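You operate a simulated robot arm through the tools that you are given. There is no shell and no other tool.

The job below is to be done with a simulated two-armed robot. You get a single attempt, and the scene is never put back.

Task
Blow all four sides of the small housing on the turntable clean at 2 bar.
Fine: set the dial first; shut the nozzle valve after; leave the feed valve open.

It is judged by the outcome, as a careful person would: the job done as asked, and still so three seconds after it is handed in. It fails if anything else is knocked over, pushed out of place, dropped, spilled or broken.

Robot
Two 7-joint arms with fingered hands on one trunk that stands fixed in place. Base frame: the origin is at the foot of the trunk, x ahead of it, y to its left, z up. Lengths are in mm, angles in degrees, forces in N, time in s.
The left shoulder is at [60, 138, 947], the right one opposite. With the tool pointing down near the work surface each hand reaches from about 420 to 920 mm from the base axis, measured 20 degrees to its own side. Payload 4 kg a hand.
Tool frame (each hand has its own): the origin (TCP) lies between the finger pads and is the grasp point; the fingertips stand 36 mm ahead of it; z points along the fingers, y is the line along which they close. Largest opening 120 mm; the body of the gripper starts 42 mm behind the TCP. The gripper is a hand of 5 fingers: y runs from the thumb to the fingers, the wrist lies at [-15, -109, -200] in the tool frame, and closing takes about 1.5 s.
Orientation is that of the tool frame in the base frame, as a unit quaternion [x, y, z, w]. With the fingers straight down and the wrist toward the robot, the tool's x, y and z point along [0, 1, 0], [1, 0, 0] and [0, 0, -1] of the base frame.

Tools
- The arms move only by the tool drive_tool. It takes "left_commands", "right_commands" or both (then of equal length, played together; a hand with none holds still); each is a list of rows, each a list of 6 numbers: the shift along the tool's x, y, z in units of 30 mm (1.0 is 30 mm), then the turn, a rotation vector about the tool's x, y, z in units of 6 degrees (1.0 is 6 degrees). In form: [[tx, ty, tz, wx, wy, wz], ...]. A call has 1 to 20 rows; each row shifts and turns the commanded pose from where the row before left it, along the tool's axes as they then stand. "left_grip" and "right_grip" are, for a hand that has rows, the finger opening in mm, from 0 to 120, set as the call begins (left out, the last holds). A call with a number of a shift or a turn outside -1 to 1 is refused whole. A row lasts 0.2 s, in which the tool goes at most 50 mm and 8.6 degrees; a call with a longer step from one row to the next is refused whole, and so is a gripper value outside its range. Where a pose cannot be reached the arm comes as near as it can. A force on the tool above 40 N (or 10 N above the force at the start of the call, whichever is more), or a blocked arm, ends the call early, and 0.2 s more pass. Each finger travels about 153 mm/s and halts on what it meets, pressing with about 27 N; the grip force reading is that of the motor and also rises with nothing between the fingers. The clock runs only during rows and for 0.2 s after the last one: add rows that do not move to give the fingers time. It gives the time, the measured TCP pose, the force on the tool (base axes), the opening and the grip force at its end, in the units of the frame above (readings bear some noise), with the torque about the TCP (base axes, N m) and any sound that the robot's microphone picked up.
- Cameras (640 x 400 px; columns grow to the right, rows downward): "scene" is now at [60, -10.1, 1595.6]; the picture's right is [-0.18, -0.98, 0.00], its down [-0.70, 0.13, -0.70] and it looks along [0.69, -0.13, -0.72] (base axes); focal length 331 px, centre (320, 200). "left" rides on the left gripper at [-69, -79, -131] in its tool frame; the picture's right is [-0.79, -0.29, 0.55], its down [0.55, -0.74, 0.40] and it looks along [0.29, 0.61, 0.74] (tool axes); focal length 222 px, centre (320, 200). "right" rides on the right gripper at [69, -79, -131] in its tool frame; the picture's right is [-0.78, 0.29, -0.55], its down [-0.55, -0.73, 0.40] and it looks along [-0.29, 0.61, 0.74] (tool axes); focal length 222 px, centre (320, 200). There is no depth. A picture from a camera that has moved, and an enlarged one, comes with that camera's place and axes in the base frame and with its lens. The place of the scene camera against the robot may be out by one fixed shift of up to 25 mm in any direction.
- grab_frame(camera): a new picture of that camera. No time passes.
- move_column(by): slides the trunk up (or, below 0, down) by that many mm; the arms and the scene camera ride with it, the base frame stays. It gives what a move gives, with no picture.
- set_fingers(index, middle, ring, little, thumb_bend, thumb_turn, hand): sets how far each is bent, from 0 (flat) to 1 (curled in); at 0.3 the hand is open as for a grip, at 0.7 the pads meet at the TCP. One left out holds its place. A second passes; each finger stops where it meets its share of the squeeze, and holds until it gets a number again. A gripper value or a shape takes the hand back. It gives what a move gives, with no picture; readings hold the bend of each and the force on index, middle, ring, little, thumb and palm. thumb_turn goes from beside the hand (0) to across from the fingers (1), as for a grip.
- grasp_type(shape, hand): the hand has 5 fingers and takes this shape, open, in about a second: jaw (thumb against the fingers, like two jaws); tri (thumb and two fingers); tip (a fingertip pinch); poke (one finger out to press); point (the index stretched); flat (the hand flat); cup (the hand cupped); fist (a fist). The gripper value then closes the fingers along that shape, each until it touches; the sizes above hold for jaw. It gives what a move gives, with no picture.
- aim_head(pan, tilt): turns the head with the scene camera to pan (to the left, within 86 degrees either way) and tilt (down, from -29 to 69), counted from straight ahead of the robot. It gives what a move gives.
- inspect(camera, box): a new picture of the part [left, top, right, bottom] of that camera's present view, enlarged. No time passes.
- close_job(): hands the job in; it is judged then, once.

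Nothing tells you positions but the pictures and the camera data. Unless the task says otherwise, let go and move clear before handing in.

The tools are called after "Call:" by a JSON object that holds its "fn" and its "kwargs". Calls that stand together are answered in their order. drive_tool: Moves the arms, as the interface text tells. Its arguments: {"type":"object","properties":{"left_commands":{"type":"array","items":{"type":"array","items":{"type":"number"}}},"left_grip":{"type":"number"},"right_commands":{"type":"array","items":{"type":"array","items":{"type":"number"}}},"right_grip":{"type":"number"}},"required":[]} The other tools are called the same way: move_column (by) slides the trunk up or down; grasp_type (shape, hand) gives the hand a shape; set_fingers (index, middle, ring, little, thumb_bend, thumb_turn, hand) moves the fingers one by one; aim_head (pan, tilt) turns the head that bears the scene camera; grab_frame (camera) takes a picture; inspect (camera, box) takes an enlarged picture of a part of a camera's view; close_job () hands the job in.

At the start:

```text
time: 0.0
left_eef_pos: [565.5, 187.9, 1213.0]
left_orientation: [0.707, 0.707, 0.001, 0.0]
left_ft_force: [0.1, -0.8, 1.3]
left_moment: [0.0, -0.01, 0.01]
left_grip_width: 119.7
left_finger_force: 0.0
left_shape: jaw
left_bend: [0.3, 0.3, 0.3, 0.3, 0.3, 0.97]
left_finger forces: [0.1, 0.1, 0.0, 0.1, 0.0, 0.0]
right_eef_pos: [501.6, -268.0, 1151.2]
right_orientation: [0.707, 0.707, 0.0, 0.0]
right_ft_force: [0.2, -0.2, 0.9]
right_moment: [-0.01, -0.01, 0.0]
right_grip_width: 119.8
right_finger_force: 0.1
right_shape: jaw
right_bend: [0.3, 0.3, 0.3, 0.3, 0.3, 0.97]
right_finger forces: [0.0, 0.0, 0.0, 0.0, 0.0, 0.1]
trunk travel left (down, up): [-525.0, 65.0]
head pan, tilt: [-10.7, 45.7]
```

scene: 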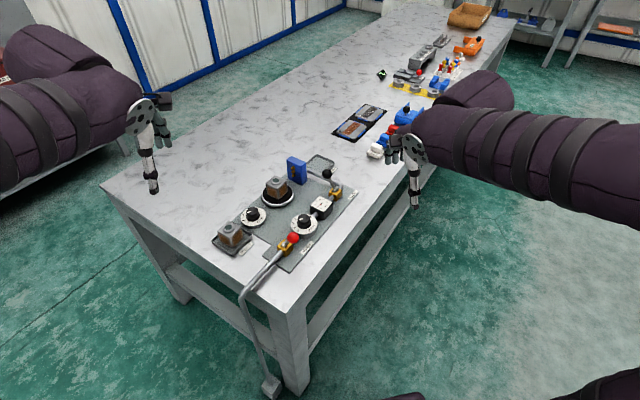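
right: 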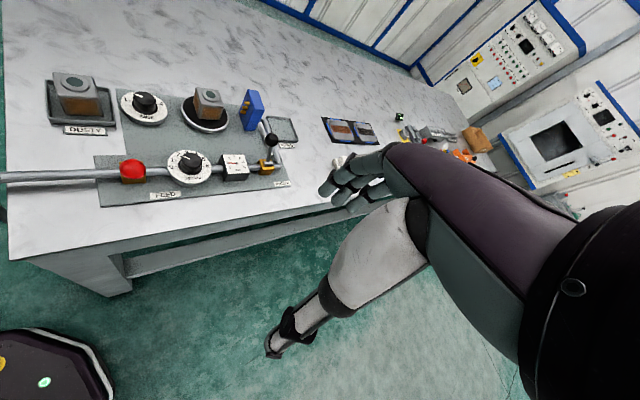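
left: 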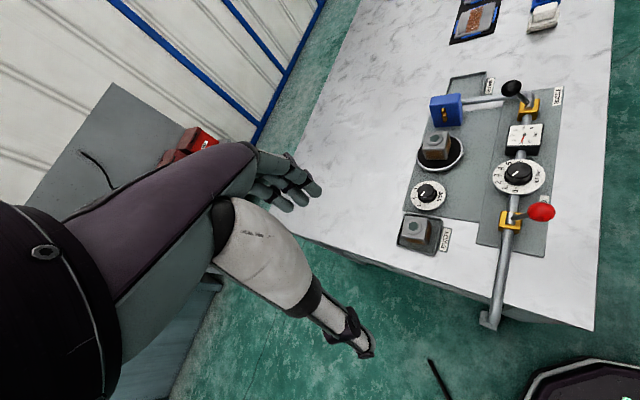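

I see a workbench with an air line: a feed valve with a red knob, a dial, a gauge, a nozzle valve with a black knob, a blue nozzle block, a turntable carrying a housing, a second dial, and "dusty" and "clean" trays. I'll look closer before moving.

Call:
{"fn": "inspect", "kwargs": {"camera": "scene", "box": [200, 140, 370, 280]}}

Call:
{"fn": "inspect", "kwargs": {"camera": "right", "box": [20, 50, 320, 220]}}

Call:
{"fn": "inspect", "kwargs": {"camera": "left", "box": [380, 60, 580, 260]}}

```text
2.86 times, centred on (285, 210) of scene
camera zoom: at [60.0, -10.1, 1595.6], right [-0.18, -0.98, 0.0], down [-0.7, 0.13, -0.7], along [0.69, -0.13, -0.72], focal length 945 px, centre (420, 171)
```

zoom: 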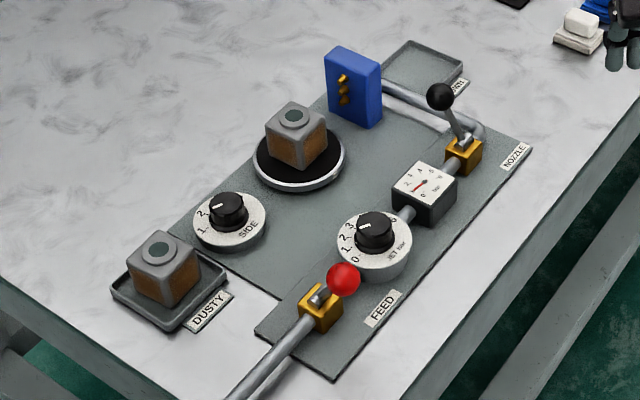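

```text
2.13 times, centred on (170, 135) of right
camera zoom: at [423.9, -198.2, 1282.0], right [0.29, -0.78, 0.55], down [-0.73, -0.55, -0.4], along [0.61, -0.29, -0.74], focal length 474 px, centre (640, 339)
```

zoom: 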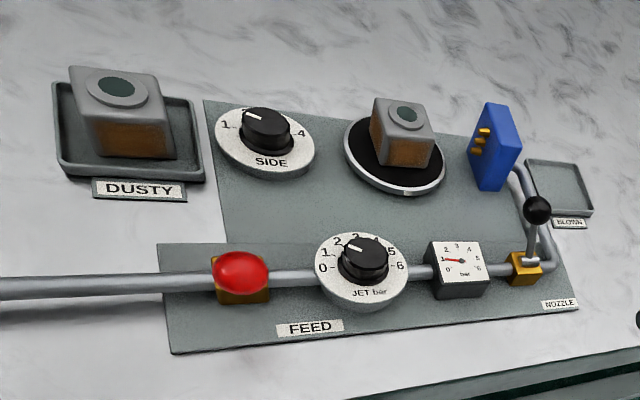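

```text
2.00 times, centred on (480, 160) of left
camera zoom: at [486.3, 117.4, 1344.1], right [-0.29, -0.79, -0.55], down [-0.74, 0.55, -0.4], along [0.61, 0.29, -0.74], focal length 444 px, centre (0, 280)
```

zoom: 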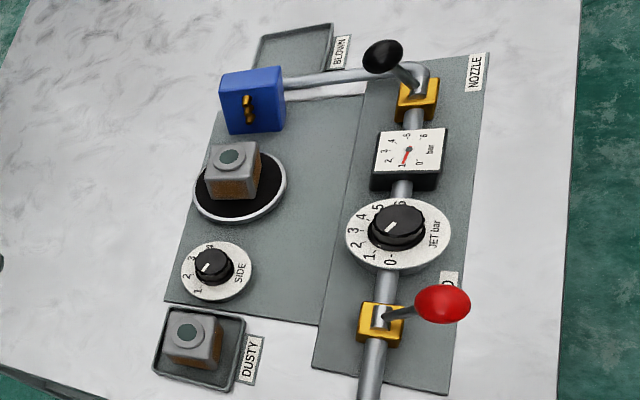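

The bench top seems to be at about z 800, and the rig sits at roughly 45° to my axes. I'll zoom in tighter on the dials, gauge and levers.

Call:
{"fn": "inspect", "kwargs": {"camera": "right", "box": [160, 150, 260, 210]}}

Call:
{"fn": "inspect", "kwargs": {"camera": "right", "box": [110, 80, 190, 140]}}

Call:
{"fn": "inspect", "kwargs": {"camera": "left", "box": [480, 70, 570, 240]}}

Call:
{"fn": "inspect", "kwargs": {"camera": "right", "box": [180, 70, 310, 200]}}

Call:
{"fn": "inspect", "kwargs": {"camera": "scene", "box": [270, 170, 350, 260]}}

```text
6.40 times, centred on (210, 180) of right
camera zoom: at [423.9, -198.2, 1282.0], right [0.29, -0.78, 0.55], down [-0.73, -0.55, -0.4], along [0.61, -0.29, -0.74], focal length 1422 px, centre (1024, 328)
```

zoom: 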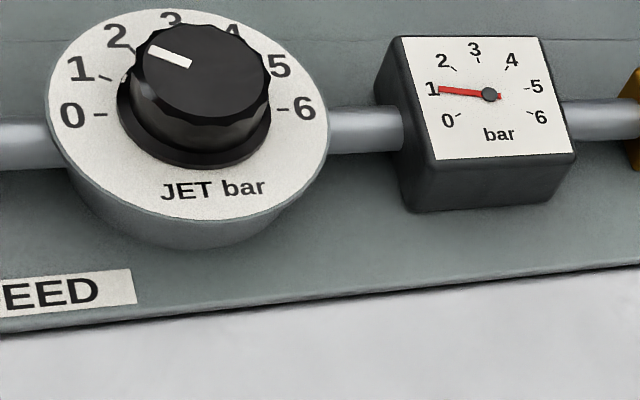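

```text
6.67 times, centred on (150, 110) of right
camera zoom: at [423.9, -198.2, 1282.0], right [0.29, -0.78, 0.55], down [-0.73, -0.55, -0.4], along [0.61, -0.29, -0.74], focal length 1481 px, centre (1453, 800)
```

zoom: 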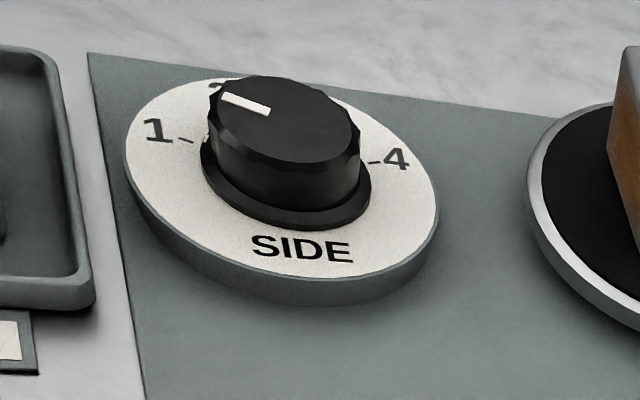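

```text
2.35 times, centred on (525, 155) of left
camera zoom: at [486.3, 117.4, 1344.1], right [-0.29, -0.79, -0.55], down [-0.74, 0.55, -0.4], along [0.61, 0.29, -0.74], focal length 523 px, centre (-162, 306)
```

zoom: 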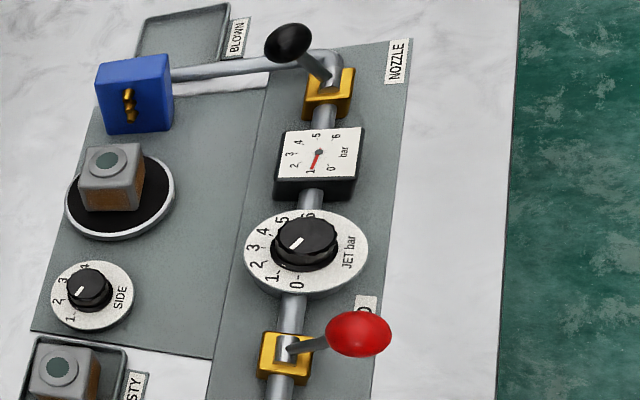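

```text
3.08 times, centred on (245, 135) of right
camera zoom: at [423.9, -198.2, 1282.0], right [0.29, -0.78, 0.55], down [-0.73, -0.55, -0.4], along [0.61, -0.29, -0.74], focal length 684 px, centre (551, 400)
```

zoom: 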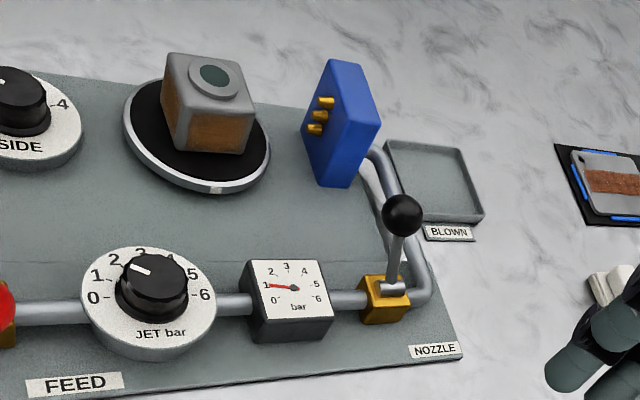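

```text
4.44 times, centred on (310, 215) of scene
camera zoom: at [60.0, -10.1, 1595.6], right [-0.18, -0.98, 0.0], down [-0.7, 0.13, -0.7], along [0.69, -0.13, -0.72], focal length 1470 px, centre (364, 133)
```

zoom: 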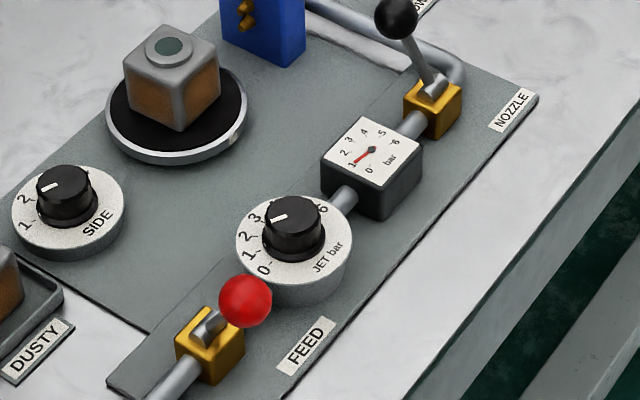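

The JET dial and the gauge both read about 1 bar, so the feed is open. The nozzle lever leans the opposite way to the feed lever, so it is probably shut, and SIDE looks to be at 1. Next I'll check the tri hand shape and tilt the head for a better overview.

Call:
{"fn": "grasp_type", "kwargs": {"shape": "tri", "hand": "right"}}

Call:
{"fn": "aim_head", "kwargs": {"pan": -2, "tilt": 48}}

Call:
{"fn": "grab_frame", "kwargs": {"camera": "right"}}

Call:
{"fn": "grab_frame", "kwargs": {"camera": "scene"}}

```text
time: 0.9
left_eef_pos: [565.6, 188.1, 1213.3]
left_orientation: [0.707, 0.707, 0.0, 0.0]
left_ft_force: [-0.1, 0.1, -0.6]
left_moment: [-0.02, 0.04, 0.01]
left_grip_width: 119.8
left_finger_force: 0.1
left_shape: jaw
left_bend: [0.3, 0.3, 0.3, 0.3, 0.3, 0.97]
left_finger forces: [0.0, 0.0, 0.0, 0.1, 0.0, 0.1]
right_eef_pos: [503.2, -267.2, 1150.7]
right_orientation: [0.707, 0.707, -0.001, 0.0]
right_ft_force: [-0.1, 0.6, -0.6]
right_moment: [-0.03, -0.01, -0.02]
right_grip_width: 119.7
right_finger_force: 0.2
right_shape: tri
right_bend: [0.3, 0.3, 0.99, 0.99, 0.3, 0.97]
right_finger forces: [0.1, 0.0, 0.0, 0.0, 0.0, 0.0]
trunk travel left (down, up): [-525.0, 65.0]
head pan, tilt: [-10.7, 45.7]
```

```text
time: 1.6
left_eef_pos: [565.5, 186.6, 1212.8]
left_orientation: [0.707, 0.707, 0.0, 0.001]
left_ft_force: [0.7, 0.8, -0.4]
left_moment: [0.03, 0.0, -0.01]
left_grip_width: 119.8
left_finger_force: 0.1
left_shape: jaw
left_bend: [0.3, 0.3, 0.3, 0.3, 0.3, 0.97]
left_finger forces: [0.0, 0.0, 0.0, 0.0, 0.0, 0.0]
right_eef_pos: [502.6, -268.0, 1151.2]
right_orientation: [0.707, 0.707, 0.0, 0.0]
right_ft_force: [-0.1, 0.2, 0.4]
right_moment: [0.01, -0.02, -0.02]
right_grip_width: 119.8
right_finger_force: 0.1
right_shape: tri
right_bend: [0.3, 0.3, 0.99, 0.99, 0.3, 0.97]
right_finger forces: [0.0, 0.0, 0.0, 0.0, 0.0, 0.0]
trunk travel left (down, up): [-525.0, 65.0]
head pan, tilt: [-2.0, 48.0]
```

```text
taken
camera right: at [423.9, -198.2, 1282.0], right [0.29, -0.78, 0.55], down [-0.73, -0.55, -0.4], along [0.61, -0.29, -0.74], focal length 222 px, centre (320, 200)
```

right: 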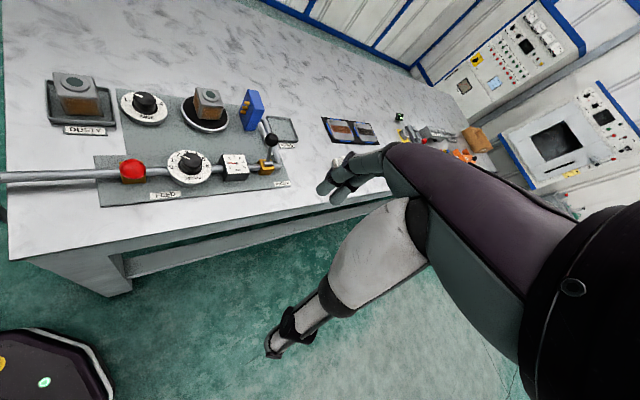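

```text
taken
camera scene: at [59.4, 2.0, 1592.4], right [-0.04, -1.0, 0.0], down [-0.74, 0.03, -0.67], along [0.67, -0.02, -0.74], focal length 331 px, centre (320, 200)
```

scene: 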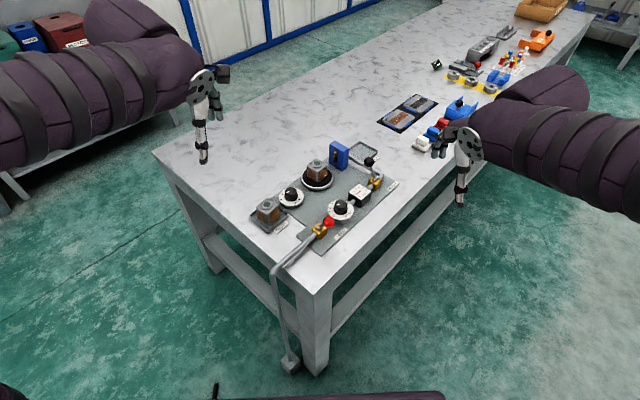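

The tri shape leaves thumb, index and middle free, which suits the knob. I'm moving the right hand to about 130 mm above the JET dial, turned 45° so the fingers close square to the pipe.

Call:
{"fn": "drive_tool", "kwargs": {"right_commands": [[0.87, 0.8, 0.72, 0, 0, 0], [0.87, 0.8, 0.72, 0, 0, 0], [0.87, 0.8, 0.72, 0, 0, 0], [0.87, 0.8, 0.72, 0, 0, 0], [0.87, 0.8, 0.72, 0, 0, 0], [0.87, 0.8, 0.72, 0, 0, 0], [0.87, 0.8, 0.72, 0, 0, 0], [0, 0, 0, 0, 0, -0.9375], [0, 0, 0, 0, 0, -0.9375], [0, 0, 0, 0, 0, -0.9375], [0, 0, 0, 0, 0, -0.9375], [0, 0, 0, 0, 0, -0.9375], [0, 0, 0, 0, 0, -0.9375], [0, 0, 0, 0, 0, -0.9375], [0, 0, 0, 0, 0, -0.9375], [0, 0, 0, 0, 0, 0], [0, 0, 0, 0, 0, 0]]}}

Call:
{"fn": "grab_frame", "kwargs": {"camera": "right"}}

Call:
{"fn": "grab_frame", "kwargs": {"camera": "scene"}}

```text
time: 5.2
left_eef_pos: [565.4, 186.7, 1212.7]
left_orientation: [0.706, 0.708, -0.001, -0.001]
left_ft_force: [0.7, -0.4, -1.0]
left_moment: [0.03, 0.04, 0.01]
left_grip_width: 119.8
left_finger_force: 0.1
left_shape: jaw
left_bend: [0.3, 0.3, 0.3, 0.3, 0.3, 0.97]
left_finger forces: [0.0, 0.1, 0.0, 0.1, 0.1, 0.1]
right_eef_pos: [671.1, -84.7, 1000.0]
right_orientation: [0.382, 0.924, 0.0, 0.0]
right_ft_force: [0.0, 0.2, -0.2]
right_moment: [-0.01, -0.02, -0.01]
right_grip_width: 119.9
right_finger_force: 0.1
right_shape: tri
right_bend: [0.3, 0.3, 0.99, 0.99, 0.3, 0.97]
right_finger forces: [0.0, 0.0, 0.0, 0.0, 0.0, 0.1]
trunk travel left (down, up): [-525.0, 65.0]
head pan, tilt: [-2.0, 48.0]
```

```text
taken
camera right: at [565.9, -91.6, 1130.9], right [0.76, -0.35, 0.55], down [-0.13, -0.91, -0.4], along [0.64, 0.23, -0.74], focal length 222 px, centre (320, 200)
```

right: 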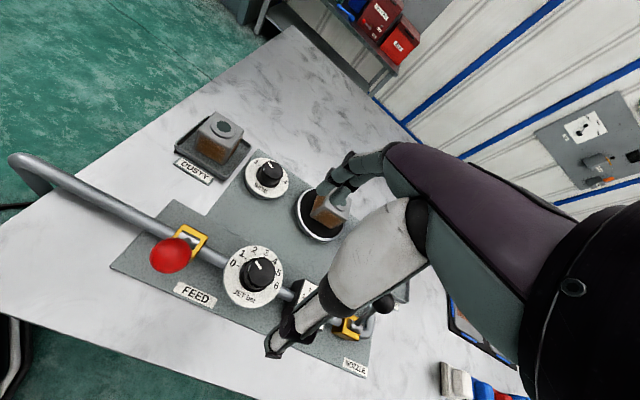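

```text
taken
camera scene: at [59.5, 2.0, 1592.4], right [-0.03, -1.0, 0.0], down [-0.74, 0.03, -0.67], along [0.67, -0.02, -0.74], focal length 331 px, centre (320, 200)
```

scene: 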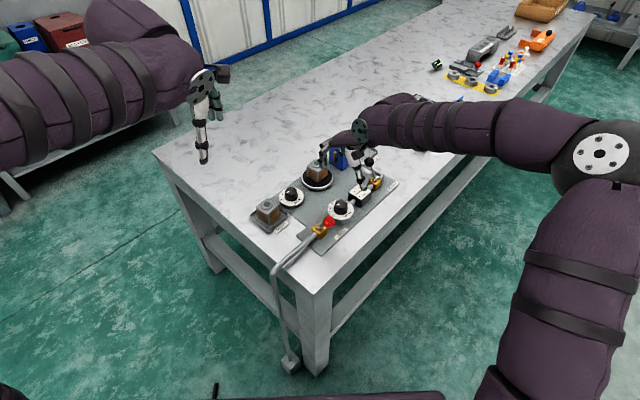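

The hand is above the dial; I'll zoom in on the dials from this closer vantage.

Call:
{"fn": "inspect", "kwargs": {"camera": "right", "box": [200, 220, 320, 320]}}

Call:
{"fn": "inspect", "kwargs": {"camera": "right", "box": [140, 210, 240, 290]}}

Call:
{"fn": "inspect", "kwargs": {"camera": "right", "box": [230, 140, 350, 240]}}

Call:
{"fn": "inspect", "kwargs": {"camera": "left", "box": [390, 70, 570, 250]}}

```text
4.00 times, centred on (260, 270) of right
camera zoom: at [565.9, -91.6, 1130.9], right [0.76, -0.35, 0.55], down [-0.13, -0.91, -0.4], along [0.64, 0.23, -0.74], focal length 888 px, centre (560, -80)
```

zoom: 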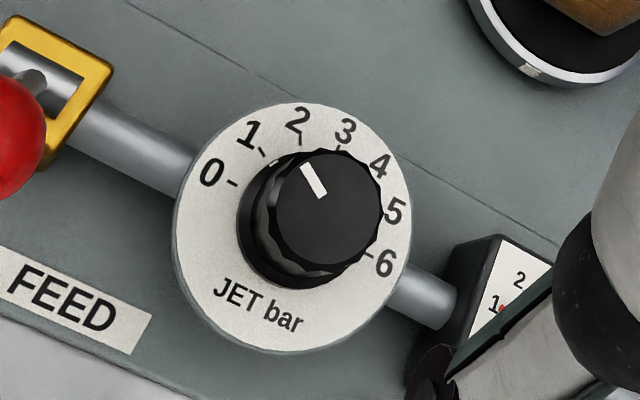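

```text
5.00 times, centred on (190, 250) of right
camera zoom: at [565.9, -91.6, 1130.9], right [0.76, -0.35, 0.55], down [-0.13, -0.91, -0.4], along [0.64, 0.23, -0.74], focal length 1111 px, centre (970, -50)
```

zoom: 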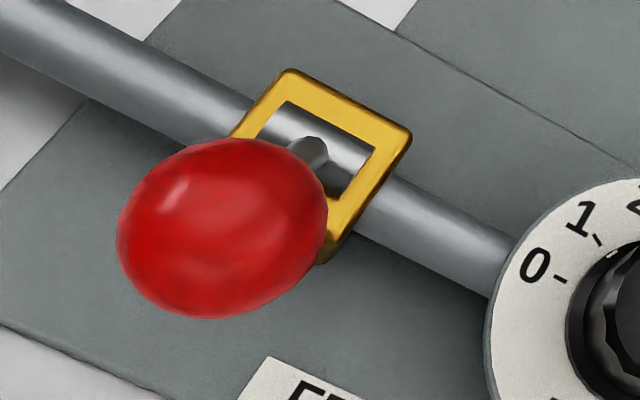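

```text
4.00 times, centred on (290, 190) of right
camera zoom: at [565.9, -91.6, 1130.9], right [0.76, -0.35, 0.55], down [-0.13, -0.91, -0.4], along [0.64, 0.23, -0.74], focal length 888 px, centre (440, 240)
```

zoom: 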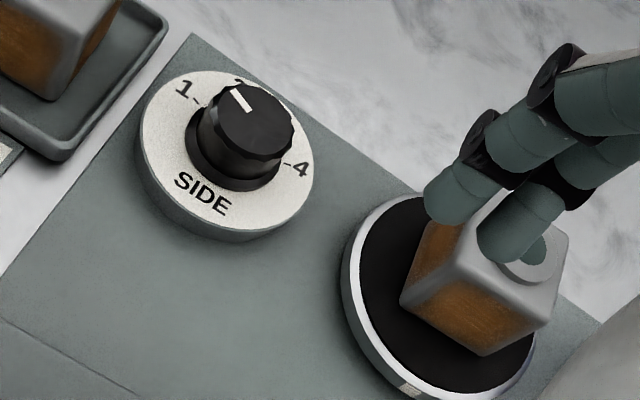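

```text
2.22 times, centred on (480, 160) of left
camera zoom: at [486.5, 117.3, 1344.1], right [-0.29, -0.79, -0.55], down [-0.74, 0.55, -0.4], along [0.61, 0.29, -0.74], focal length 494 px, centre (-36, 289)
```

zoom: 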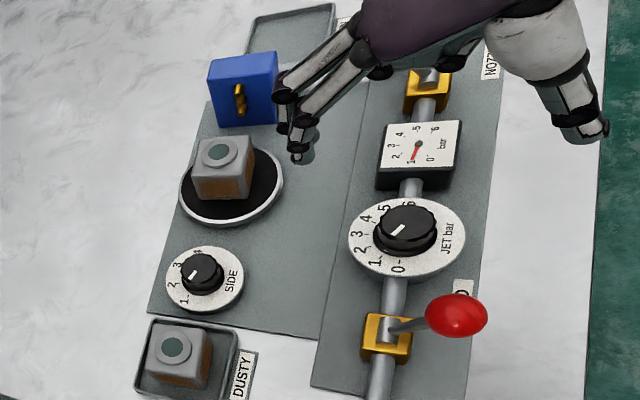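

The JET dial clearly points at 1. I'll check the SIDE knob's pointer and the housing's faces more tightly.

Call:
{"fn": "inspect", "kwargs": {"camera": "right", "box": [240, 150, 290, 200]}}

Call:
{"fn": "inspect", "kwargs": {"camera": "left", "box": [445, 165, 505, 215]}}

Call:
{"fn": "inspect", "kwargs": {"camera": "scene", "box": [270, 140, 400, 250]}}

```text
8.00 times, centred on (265, 175) of right
camera zoom: at [565.9, -91.6, 1130.9], right [0.76, -0.35, 0.55], down [-0.13, -0.91, -0.4], along [0.64, 0.23, -0.74], focal length 1777 px, centre (760, 400)
```

zoom: 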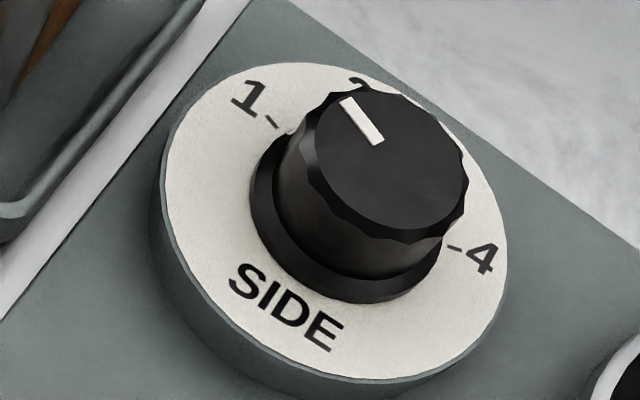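

```text
8.00 times, centred on (475, 190) of left
camera zoom: at [486.5, 117.3, 1344.1], right [-0.29, -0.79, -0.55], down [-0.74, 0.55, -0.4], along [0.61, 0.29, -0.74], focal length 1777 px, centre (-920, 280)
```

zoom: 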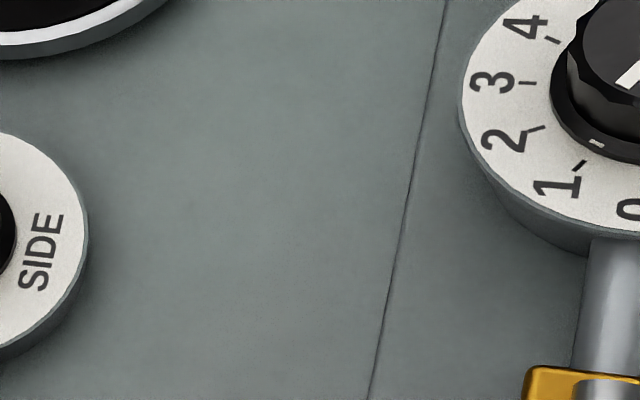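

```text
3.64 times, centred on (335, 195) of scene
camera zoom: at [59.5, 2.0, 1592.4], right [-0.03, -1.0, 0.0], down [-0.74, 0.03, -0.67], along [0.67, -0.02, -0.74], focal length 1202 px, centre (266, 218)
```

zoom: 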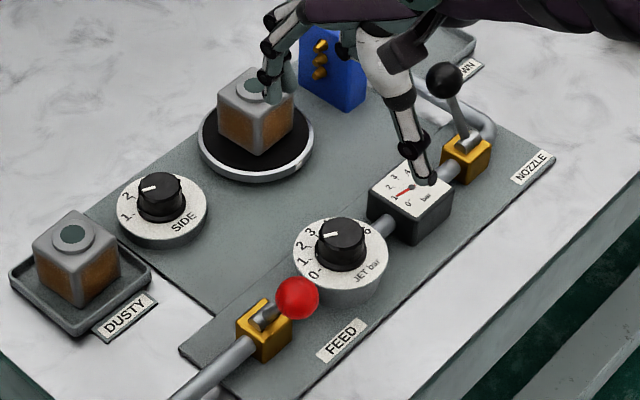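

By triangulation the JET knob centre is at about (671, -85), with its face at z 839 and top at z 864, and the scale is 30° per bar clockwise. SIDE's skirt mark lines up with 1, in steps of about 45°. I'll lower the right hand around the JET knob.

Call:
{"fn": "drive_tool", "kwargs": {"right_commands": [[0, 0, 0.8, 0, 0, 0], [0, 0, 0.8, 0, 0, 0], [0, 0, 0.8, 0, 0, 0], [0, 0, 0.8, 0, 0, 0], [0, 0, 0, 0, 0, 0]]}}

Call:
{"fn": "grab_frame", "kwargs": {"camera": "right"}}

Call:
{"fn": "inspect", "kwargs": {"camera": "scene", "box": [270, 130, 410, 250]}}

Call:
{"fn": "inspect", "kwargs": {"camera": "left", "box": [390, 70, 590, 250]}}

```text
time: 6.4
left_eef_pos: [565.5, 187.4, 1211.9]
left_orientation: [0.707, 0.707, 0.0, -0.001]
left_ft_force: [-0.9, -0.2, -0.1]
left_moment: [-0.01, -0.02, 0.0]
left_grip_width: 119.8
left_finger_force: 0.1
left_shape: jaw
left_bend: [0.3, 0.3, 0.3, 0.3, 0.3, 0.97]
left_finger forces: [0.0, 0.0, 0.1, 0.0, 0.0, 0.0]
right_eef_pos: [671.2, -85.6, 905.3]
right_orientation: [0.383, 0.924, -0.001, 0.0]
right_ft_force: [-0.3, -0.4, 0.4]
right_moment: [0.02, -0.02, -0.01]
right_grip_width: 119.9
right_finger_force: 0.0
right_shape: tri
right_bend: [0.3, 0.3, 0.99, 0.99, 0.3, 0.97]
right_finger forces: [0.1, 0.0, 0.0, 0.1, 0.1, 0.0]
trunk travel left (down, up): [-525.0, 65.0]
head pan, tilt: [-2.0, 48.0]
```

```text
taken
camera right: at [565.2, -91.2, 1035.7], right [0.76, -0.35, 0.55], down [-0.13, -0.91, -0.4], along [0.64, 0.23, -0.74], focal length 222 px, centre (320, 200)
```

right: 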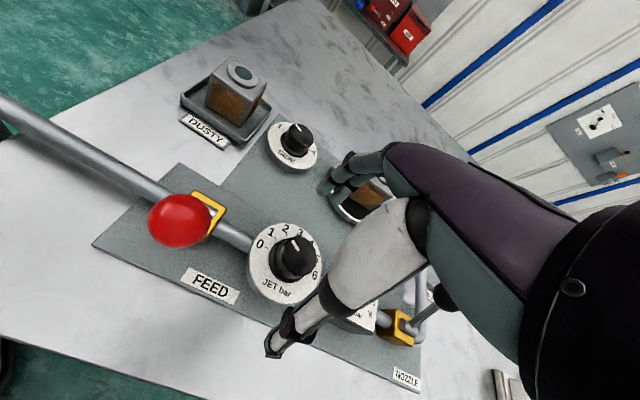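

```text
3.33 times, centred on (340, 190) of scene
camera zoom: at [59.3, 2.1, 1592.4], right [-0.03, -1.0, 0.0], down [-0.74, 0.03, -0.67], along [0.67, -0.02, -0.74], focal length 1102 px, centre (253, 233)
```

zoom: 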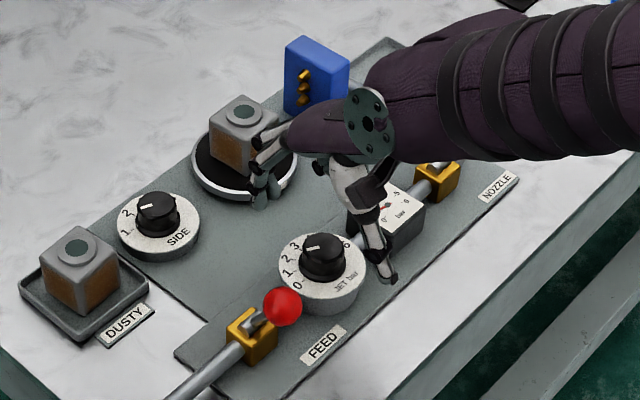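

```text
2.22 times, centred on (490, 160) of left
camera zoom: at [486.2, 117.4, 1344.2], right [-0.29, -0.79, -0.55], down [-0.74, 0.55, -0.4], along [0.61, 0.29, -0.74], focal length 494 px, centre (-58, 289)
```

zoom: 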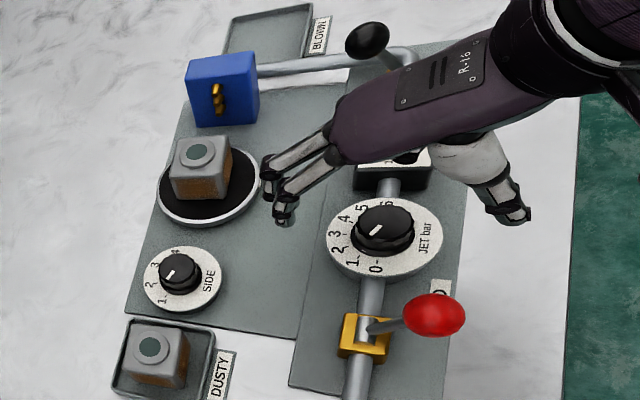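

The fingers straddle the knob square to the pipe and clear the turntable. I'll lower the last 25 mm and check before closing.

Call:
{"fn": "drive_tool", "kwargs": {"right_commands": [[0, 0, 0.42, 0, 0, 0], [0, 0, 0.42, 0, 0, 0], [0, 0, 0, 0, 0, 0]]}}

Call:
{"fn": "inspect", "kwargs": {"camera": "right", "box": [220, 150, 420, 360]}}

Call:
{"fn": "inspect", "kwargs": {"camera": "left", "box": [470, 110, 590, 220]}}

```text
time: 7.2
left_eef_pos: [565.6, 186.7, 1213.0]
left_orientation: [0.707, 0.707, 0.0, 0.001]
left_ft_force: [-0.9, 0.3, 0.8]
left_moment: [0.02, -0.04, 0.0]
left_grip_width: 119.7
left_finger_force: 0.1
left_shape: jaw
left_bend: [0.3, 0.3, 0.3, 0.3, 0.3, 0.97]
left_finger forces: [0.0, 0.0, 0.0, 0.0, 0.0, 0.0]
right_eef_pos: [670.3, -85.3, 878.2]
right_orientation: [0.383, 0.924, 0.0, 0.0]
right_ft_force: [0.4, 0.7, -0.2]
right_moment: [0.0, -0.01, 0.0]
right_grip_width: 119.8
right_finger_force: 0.1
right_shape: tri
right_bend: [0.3, 0.3, 0.99, 0.99, 0.3, 0.97]
right_finger forces: [0.0, 0.1, 0.0, 0.0, 0.0, 0.0]
trunk travel left (down, up): [-525.0, 65.0]
head pan, tilt: [-2.0, 48.0]
```

```text
1.90 times, centred on (320, 255) of right
camera zoom: at [565.3, -92.0, 1009.2], right [0.76, -0.35, 0.55], down [-0.13, -0.91, -0.4], along [0.64, 0.23, -0.74], focal length 423 px, centre (320, 95)
```

zoom: 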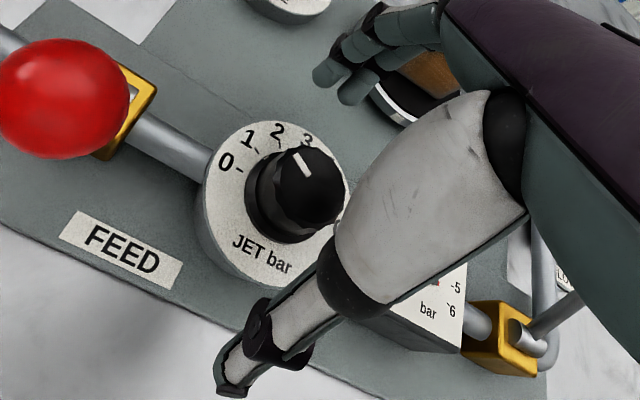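

```text
3.64 times, centred on (530, 165) of left
camera zoom: at [486.3, 117.4, 1344.2], right [-0.29, -0.79, -0.55], down [-0.74, 0.55, -0.4], along [0.61, 0.29, -0.74], focal length 808 px, centre (-444, 327)
```

zoom: 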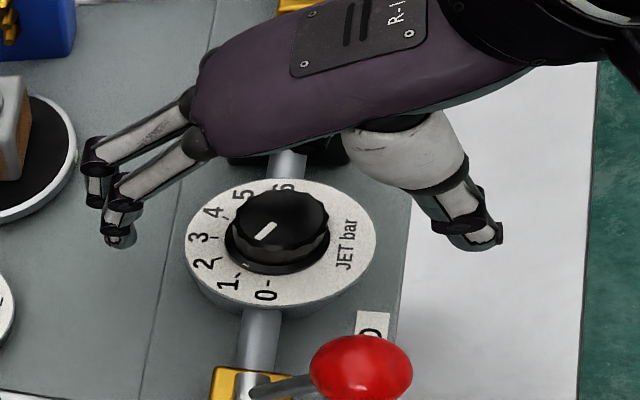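

The knob sits centred between thumb and fingers with no contact. I'm closing the hand on it now.

Call:
{"fn": "drive_tool", "kwargs": {"right_commands": [[0, 0, 0, 0, 0, 0], [0, 0, 0, 0, 0, 0], [0, 0, 0, 0, 0, 0], [0, 0, 0, 0, 0, 0], [0, 0, 0, 0, 0, 0], [0, 0, 0, 0, 0, 0], [0, 0, 0, 0, 0, 0], [0, 0, 0, 0, 0, 0]], "right_grip": 34}}

Call:
{"fn": "inspect", "kwargs": {"camera": "right", "box": [220, 150, 420, 360]}}

Call:
{"fn": "inspect", "kwargs": {"camera": "left", "box": [470, 110, 590, 220]}}

```text
time: 9.0
left_eef_pos: [565.2, 187.5, 1212.8]
left_orientation: [0.707, 0.707, 0.0, 0.0]
left_ft_force: [0.5, -0.3, 0.1]
left_moment: [-0.02, 0.01, 0.02]
left_grip_width: 119.8
left_finger_force: 0.0
left_shape: jaw
left_bend: [0.3, 0.3, 0.3, 0.3, 0.3, 0.97]
left_finger forces: [0.0, 0.0, 0.1, 0.2, 0.0, 0.0]
right_eef_pos: [669.0, -85.5, 878.3]
right_orientation: [0.382, 0.924, -0.001, 0.0]
right_ft_force: [-0.6, 0.7, 0.0]
right_moment: [0.04, -0.01, -0.04]
right_grip_width: 34.3
right_finger_force: 0.0
right_shape: tri
right_bend: [0.52, 0.55, 0.99, 0.99, 0.68, 1.0]
right_finger forces: [0.1, 0.2, 0.1, 0.1, 0.0, 0.1]
trunk travel left (down, up): [-525.0, 65.0]
head pan, tilt: [-2.0, 48.0]
```

```text
1.90 times, centred on (320, 255) of right
camera zoom: at [565.3, -91.9, 1009.3], right [0.76, -0.35, 0.55], down [-0.13, -0.91, -0.4], along [0.64, 0.23, -0.74], focal length 423 px, centre (320, 95)
```

zoom: 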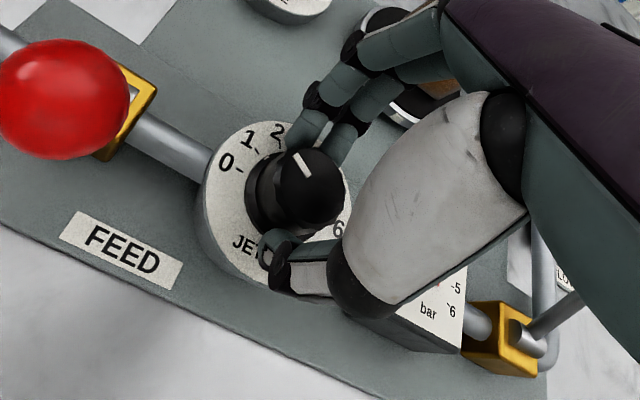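

```text
3.64 times, centred on (530, 165) of left
camera zoom: at [486.4, 117.4, 1344.1], right [-0.29, -0.79, -0.55], down [-0.74, 0.55, -0.4], along [0.61, 0.29, -0.74], focal length 808 px, centre (-444, 327)
```

zoom: 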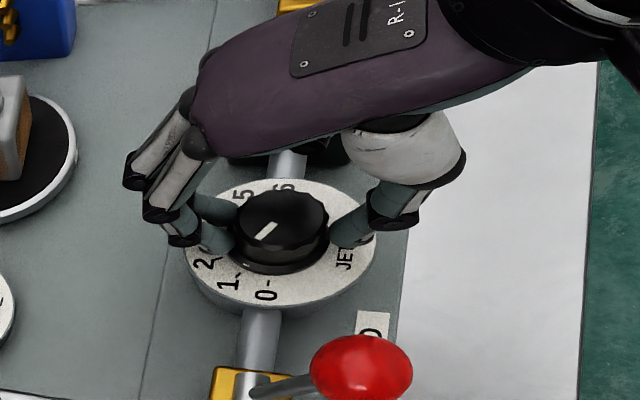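

The fingers are around the knob but not pressing yet, so I'll close a bit more.

Call:
{"fn": "drive_tool", "kwargs": {"right_commands": [[0, 0, 0, 0, 0, 0], [0, 0, 0, 0, 0, 0], [0, 0, 0, 0, 0, 0], [0, 0, 0, 0, 0, 0], [0, 0, 0, 0, 0, 0]], "right_grip": 15}}

Call:
{"fn": "inspect", "kwargs": {"camera": "left", "box": [470, 110, 590, 220]}}

Call:
{"fn": "inspect", "kwargs": {"camera": "right", "box": [220, 150, 420, 360]}}

```text
time: 10.2
left_eef_pos: [565.0, 187.4, 1212.1]
left_orientation: [0.707, 0.707, -0.001, 0.0]
left_ft_force: [-1.1, 1.0, -0.1]
left_moment: [0.0, 0.05, 0.03]
left_grip_width: 119.7
left_finger_force: 0.1
left_shape: jaw
left_bend: [0.3, 0.3, 0.3, 0.3, 0.3, 0.97]
left_finger forces: [0.1, 0.0, 0.0, 0.1, 0.1, 0.0]
right_eef_pos: [670.6, -85.4, 878.9]
right_orientation: [0.383, 0.924, 0.0, 0.0]
right_ft_force: [0.1, 2.2, 0.6]
right_moment: [0.13, -0.11, -0.01]
right_grip_width: 26.5
right_finger_force: 27.5
right_shape: tri
right_bend: [0.56, 0.58, 1.0, 1.0, 0.69, 1.0]
right_finger forces: [12.3, 14.3, 0.0, 0.1, 24.4, 0.1]
trunk travel left (down, up): [-525.0, 65.0]
head pan, tilt: [-2.0, 48.0]
```

```text
3.64 times, centred on (530, 165) of left
camera zoom: at [486.4, 117.7, 1344.1], right [-0.29, -0.79, -0.55], down [-0.74, 0.55, -0.4], along [0.61, 0.29, -0.74], focal length 808 px, centre (-444, 327)
```

zoom: 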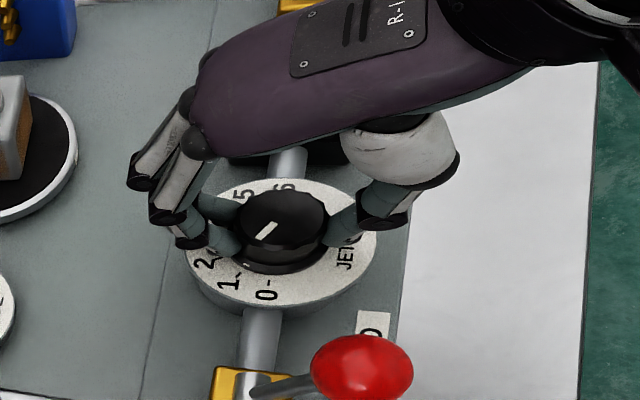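

```text
1.90 times, centred on (320, 255) of right
camera zoom: at [565.3, -91.6, 1009.4], right [0.76, -0.35, 0.55], down [-0.13, -0.91, -0.4], along [0.64, 0.23, -0.74], focal length 423 px, centre (320, 95)
```

zoom: 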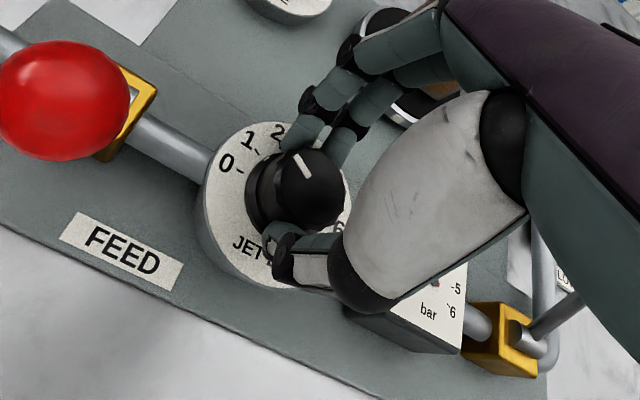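

The grip is firm and balanced at about 27 N. I'm turning the knob 30° clockwise, from 1 to 2 bar.

Call:
{"fn": "drive_tool", "kwargs": {"right_commands": [[0, 0, 0, 0, 0, 0.5], [0, 0, 0, 0, 0, 0.5], [0, 0, 0, 0, 0, 0.5], [0, 0, 0, 0, 0, 0.5], [0, 0, 0, 0, 0, 0.5], [0, 0, 0, 0, 0, 0.5], [0, 0, 0, 0, 0, 0.5], [0, 0, 0, 0, 0, 0.5], [0, 0, 0, 0, 0, 0.5], [0, 0, 0, 0, 0, 0.5], [0, 0, 0, 0, 0, 0], [0, 0, 0, 0, 0, 0]]}}

Call:
{"fn": "inspect", "kwargs": {"camera": "left", "box": [470, 110, 590, 220]}}

Call:
{"fn": "inspect", "kwargs": {"camera": "right", "box": [220, 150, 420, 360]}}

Call:
{"fn": "inspect", "kwargs": {"camera": "scene", "box": [270, 130, 410, 250]}}

```text
time: 12.8
left_eef_pos: [565.3, 187.0, 1212.7]
left_orientation: [0.707, 0.707, 0.001, 0.0]
left_ft_force: [0.1, -0.7, -0.2]
left_moment: [0.03, 0.01, -0.02]
left_grip_width: 119.7
left_finger_force: 0.1
left_shape: jaw
left_bend: [0.3, 0.3, 0.3, 0.3, 0.3, 0.97]
left_finger forces: [0.0, 0.0, 0.1, 0.1, 0.0, 0.0]
right_eef_pos: [671.3, -85.5, 877.6]
right_orientation: [0.609, 0.793, 0.0, 0.0]
right_ft_force: [-2.1, 3.6, 1.3]
right_moment: [0.12, 0.0, 0.04]
right_grip_width: 26.6
right_finger_force: 27.0
right_shape: tri
right_bend: [0.56, 0.58, 1.0, 1.0, 0.69, 1.0]
right_finger forces: [13.4, 12.3, 0.0, 0.0, 26.1, 0.1]
trunk travel left (down, up): [-525.0, 65.0]
head pan, tilt: [-2.0, 48.0]
```

```text
3.64 times, centred on (530, 165) of left
camera zoom: at [486.1, 117.8, 1344.2], right [-0.29, -0.79, -0.55], down [-0.74, 0.55, -0.4], along [0.61, 0.29, -0.74], focal length 808 px, centre (-444, 327)
```

zoom: 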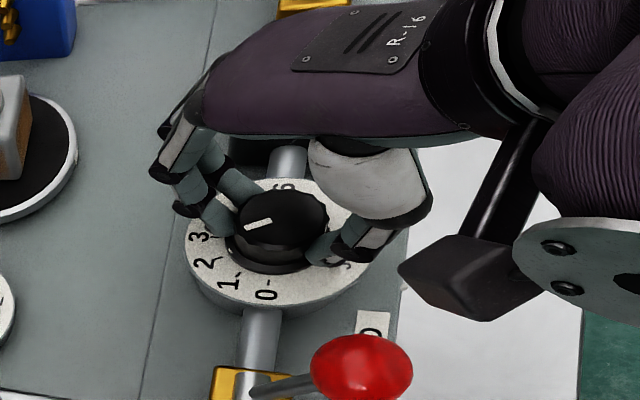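

```text
1.90 times, centred on (320, 255) of right
camera zoom: at [576.3, -37.7, 1009.3], right [0.48, -0.68, 0.55], down [-0.57, -0.72, -0.4], along [0.67, -0.12, -0.74], focal length 423 px, centre (320, 95)
```

zoom: 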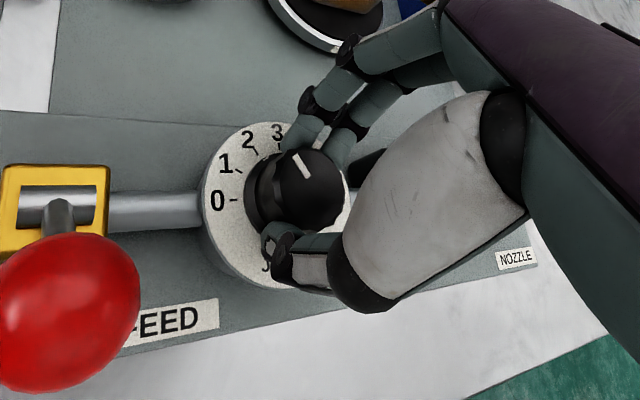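

```text
3.33 times, centred on (340, 190) of scene
camera zoom: at [59.1, 2.5, 1592.4], right [-0.03, -1.0, 0.0], down [-0.74, 0.03, -0.67], along [0.67, -0.02, -0.74], focal length 1102 px, centre (253, 233)
```

zoom: 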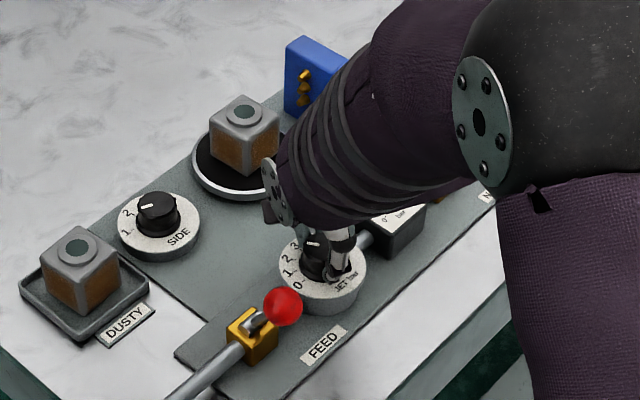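

The knob turned with the hand. I'll read the dial up close and the gauge before letting go.

Call:
{"fn": "inspect", "kwargs": {"camera": "right", "box": [260, 205, 320, 260]}}

Call:
{"fn": "inspect", "kwargs": {"camera": "left", "box": [505, 145, 565, 195]}}

Call:
{"fn": "inspect", "kwargs": {"camera": "scene", "box": [340, 170, 390, 210]}}

```text
7.27 times, centred on (290, 232) of right
camera zoom: at [576.3, -37.7, 1009.3], right [0.48, -0.68, 0.55], down [-0.57, -0.72, -0.4], along [0.67, -0.12, -0.74], focal length 1615 px, centre (538, -36)
```

zoom: 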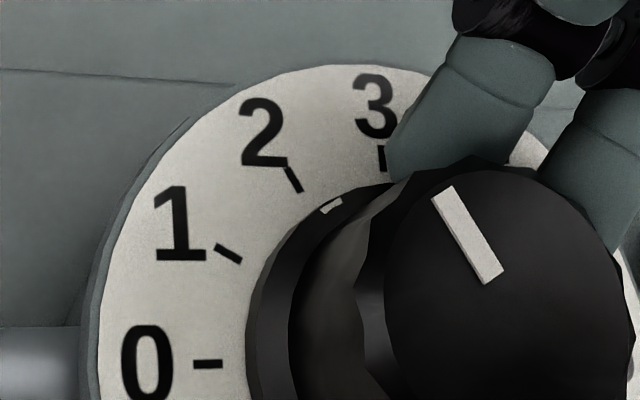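

```text
8.00 times, centred on (535, 170) of left
camera zoom: at [486.1, 117.8, 1344.2], right [-0.29, -0.79, -0.55], down [-0.74, 0.55, -0.4], along [0.61, 0.29, -0.74], focal length 1777 px, centre (-1400, 440)
```

zoom: 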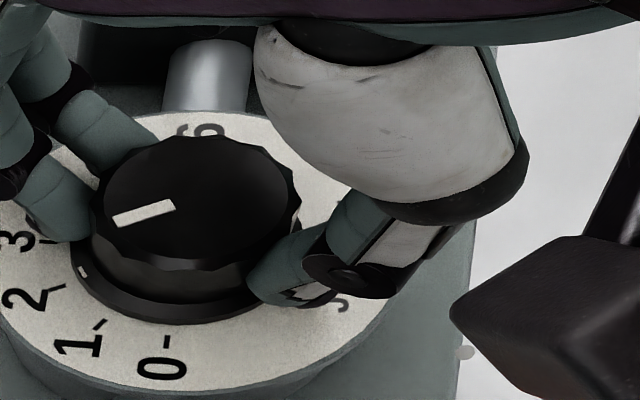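

```text
10.00 times, centred on (365, 190) of scene
camera zoom: at [59.1, 2.5, 1592.4], right [-0.03, -1.0, 0.0], down [-0.74, 0.03, -0.67], along [0.67, -0.02, -0.74], focal length 3306 px, centre (-130, 300)
```

zoom: 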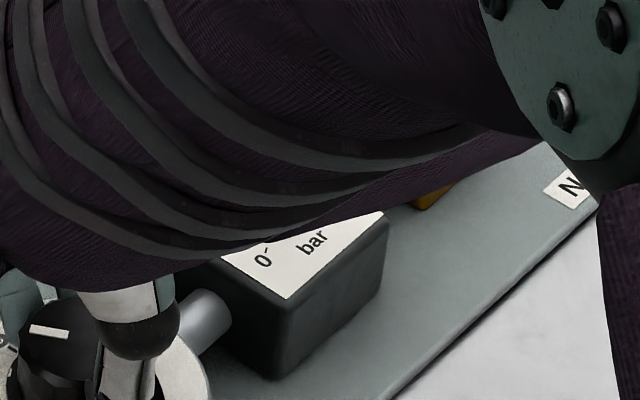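

The skirt mark lines up with the 2 tick. I'm letting go and rising so I can read the gauge.

Call:
{"fn": "drive_tool", "kwargs": {"right_commands": [[0, 0, 0, 0, 0, 0], [0, 0, 0, 0, 0, 0], [0, 0, 0, 0, 0, 0], [0, 0, 0, 0, 0, 0], [0, 0, 0, 0, 0, 0], [0, 0, -0.9, 0, 0, 0], [0, 0, -0.9, 0, 0, 0], [0, 0, -0.9, 0, 0, 0], [0, 0, -0.9, 0, 0, 0], [0, 0, -0.9, 0, 0, 0], [0, 0, 0, 0, 0, 0]], "right_grip": 120}}

Call:
{"fn": "grab_frame", "kwargs": {"camera": "right"}}

Call:
{"fn": "inspect", "kwargs": {"camera": "left", "box": [500, 80, 580, 180]}}

Call:
{"fn": "inspect", "kwargs": {"camera": "scene", "box": [270, 130, 410, 250]}}

```text
time: 15.2
left_eef_pos: [566.0, 187.1, 1212.4]
left_orientation: [0.707, 0.707, 0.0, 0.0]
left_ft_force: [0.5, 0.5, 0.2]
left_moment: [0.01, 0.0, 0.01]
left_grip_width: 119.8
left_finger_force: 0.1
left_shape: jaw
left_bend: [0.3, 0.3, 0.3, 0.3, 0.3, 0.97]
left_finger forces: [0.1, 0.0, 0.1, 0.1, 0.0, 0.0]
right_eef_pos: [672.1, -85.8, 1013.9]
right_orientation: [0.609, 0.793, 0.0, 0.0]
right_ft_force: [0.5, 0.5, 0.1]
right_moment: [0.01, 0.0, 0.03]
right_grip_width: 119.7
right_finger_force: 0.0
right_shape: tri
right_bend: [0.3, 0.3, 0.99, 0.99, 0.3, 0.97]
right_finger forces: [0.0, 0.0, 0.0, 0.0, 0.0, 0.1]
trunk travel left (down, up): [-525.0, 65.0]
head pan, tilt: [-2.0, 48.0]
```

```text
taken
camera right: at [577.6, -38.4, 1145.3], right [0.48, -0.68, 0.55], down [-0.57, -0.72, -0.4], along [0.67, -0.12, -0.74], focal length 222 px, centre (320, 200)
```

right: 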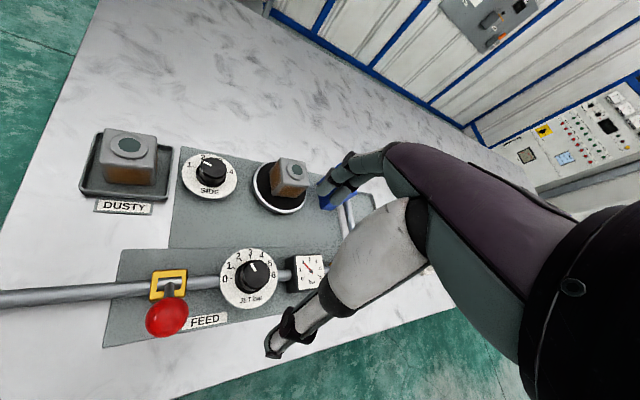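

```text
4.00 times, centred on (540, 130) of left
camera zoom: at [486.6, 117.6, 1344.0], right [-0.29, -0.79, -0.55], down [-0.74, 0.55, -0.4], along [0.61, 0.29, -0.74], focal length 888 px, centre (-560, 480)
```

zoom: 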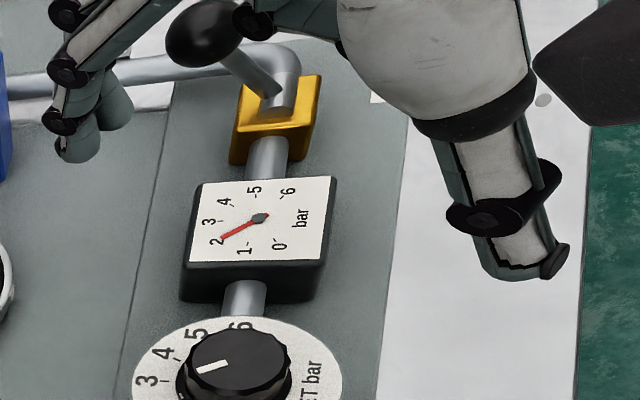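

```text
3.33 times, centred on (340, 190) of scene
camera zoom: at [59.7, 2.2, 1592.4], right [-0.03, -1.0, 0.0], down [-0.74, 0.03, -0.67], along [0.67, -0.02, -0.74], focal length 1102 px, centre (253, 233)
```

zoom: 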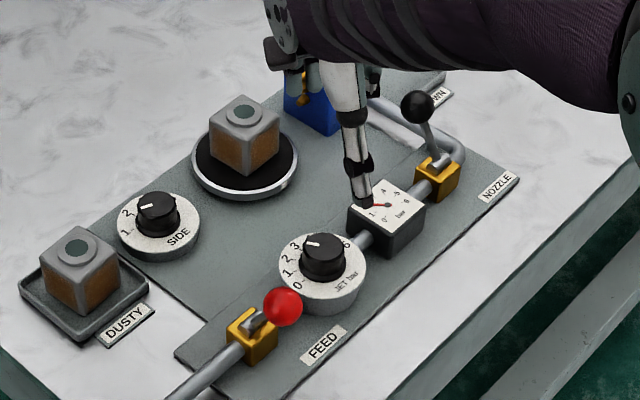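

Call:
{"fn": "inspect", "kwargs": {"camera": "left", "box": [540, 115, 590, 155]}}

Call:
{"fn": "inspect", "kwargs": {"camera": "right", "box": [280, 245, 330, 295]}}

Call:
{"fn": "inspect", "kwargs": {"camera": "right", "box": [215, 240, 285, 310]}}

```text
10.00 times, centred on (565, 135) of left
camera zoom: at [486.6, 117.6, 1344.0], right [-0.29, -0.79, -0.55], down [-0.74, 0.55, -0.4], along [0.61, 0.29, -0.74], focal length 2221 px, centre (-2130, 850)
```

zoom: 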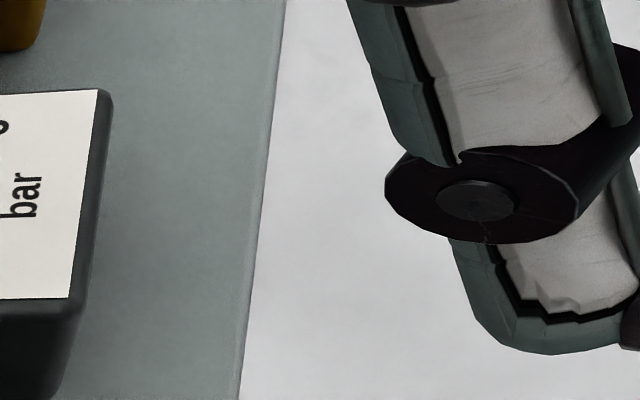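

```text
8.00 times, centred on (305, 270) of right
camera zoom: at [577.6, -38.4, 1145.3], right [0.48, -0.68, 0.55], down [-0.57, -0.72, -0.4], along [0.67, -0.12, -0.74], focal length 1777 px, centre (440, -360)
```

zoom: 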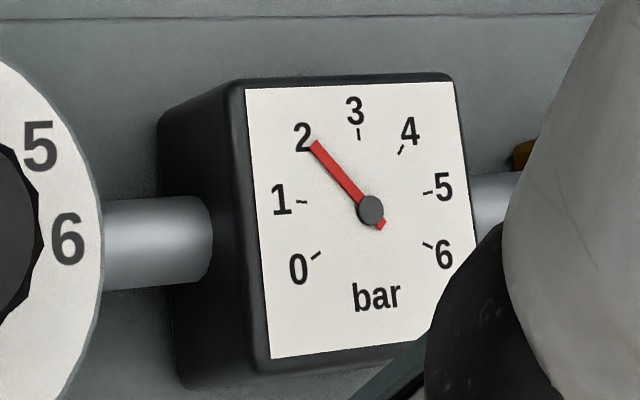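

```text
5.71 times, centred on (250, 275) of right
camera zoom: at [577.6, -38.4, 1145.3], right [0.48, -0.68, 0.55], down [-0.57, -0.72, -0.4], along [0.67, -0.12, -0.74], focal length 1269 px, centre (720, -229)
```

zoom: 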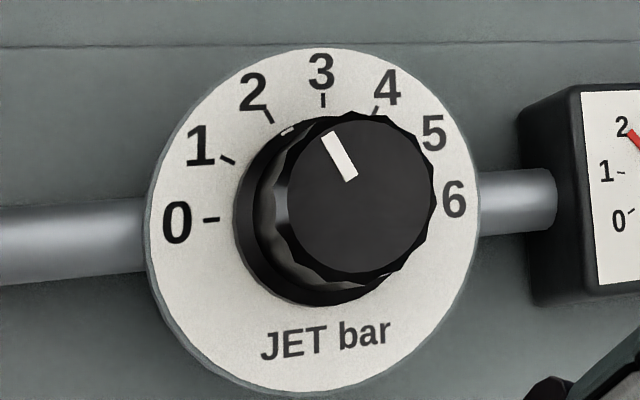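

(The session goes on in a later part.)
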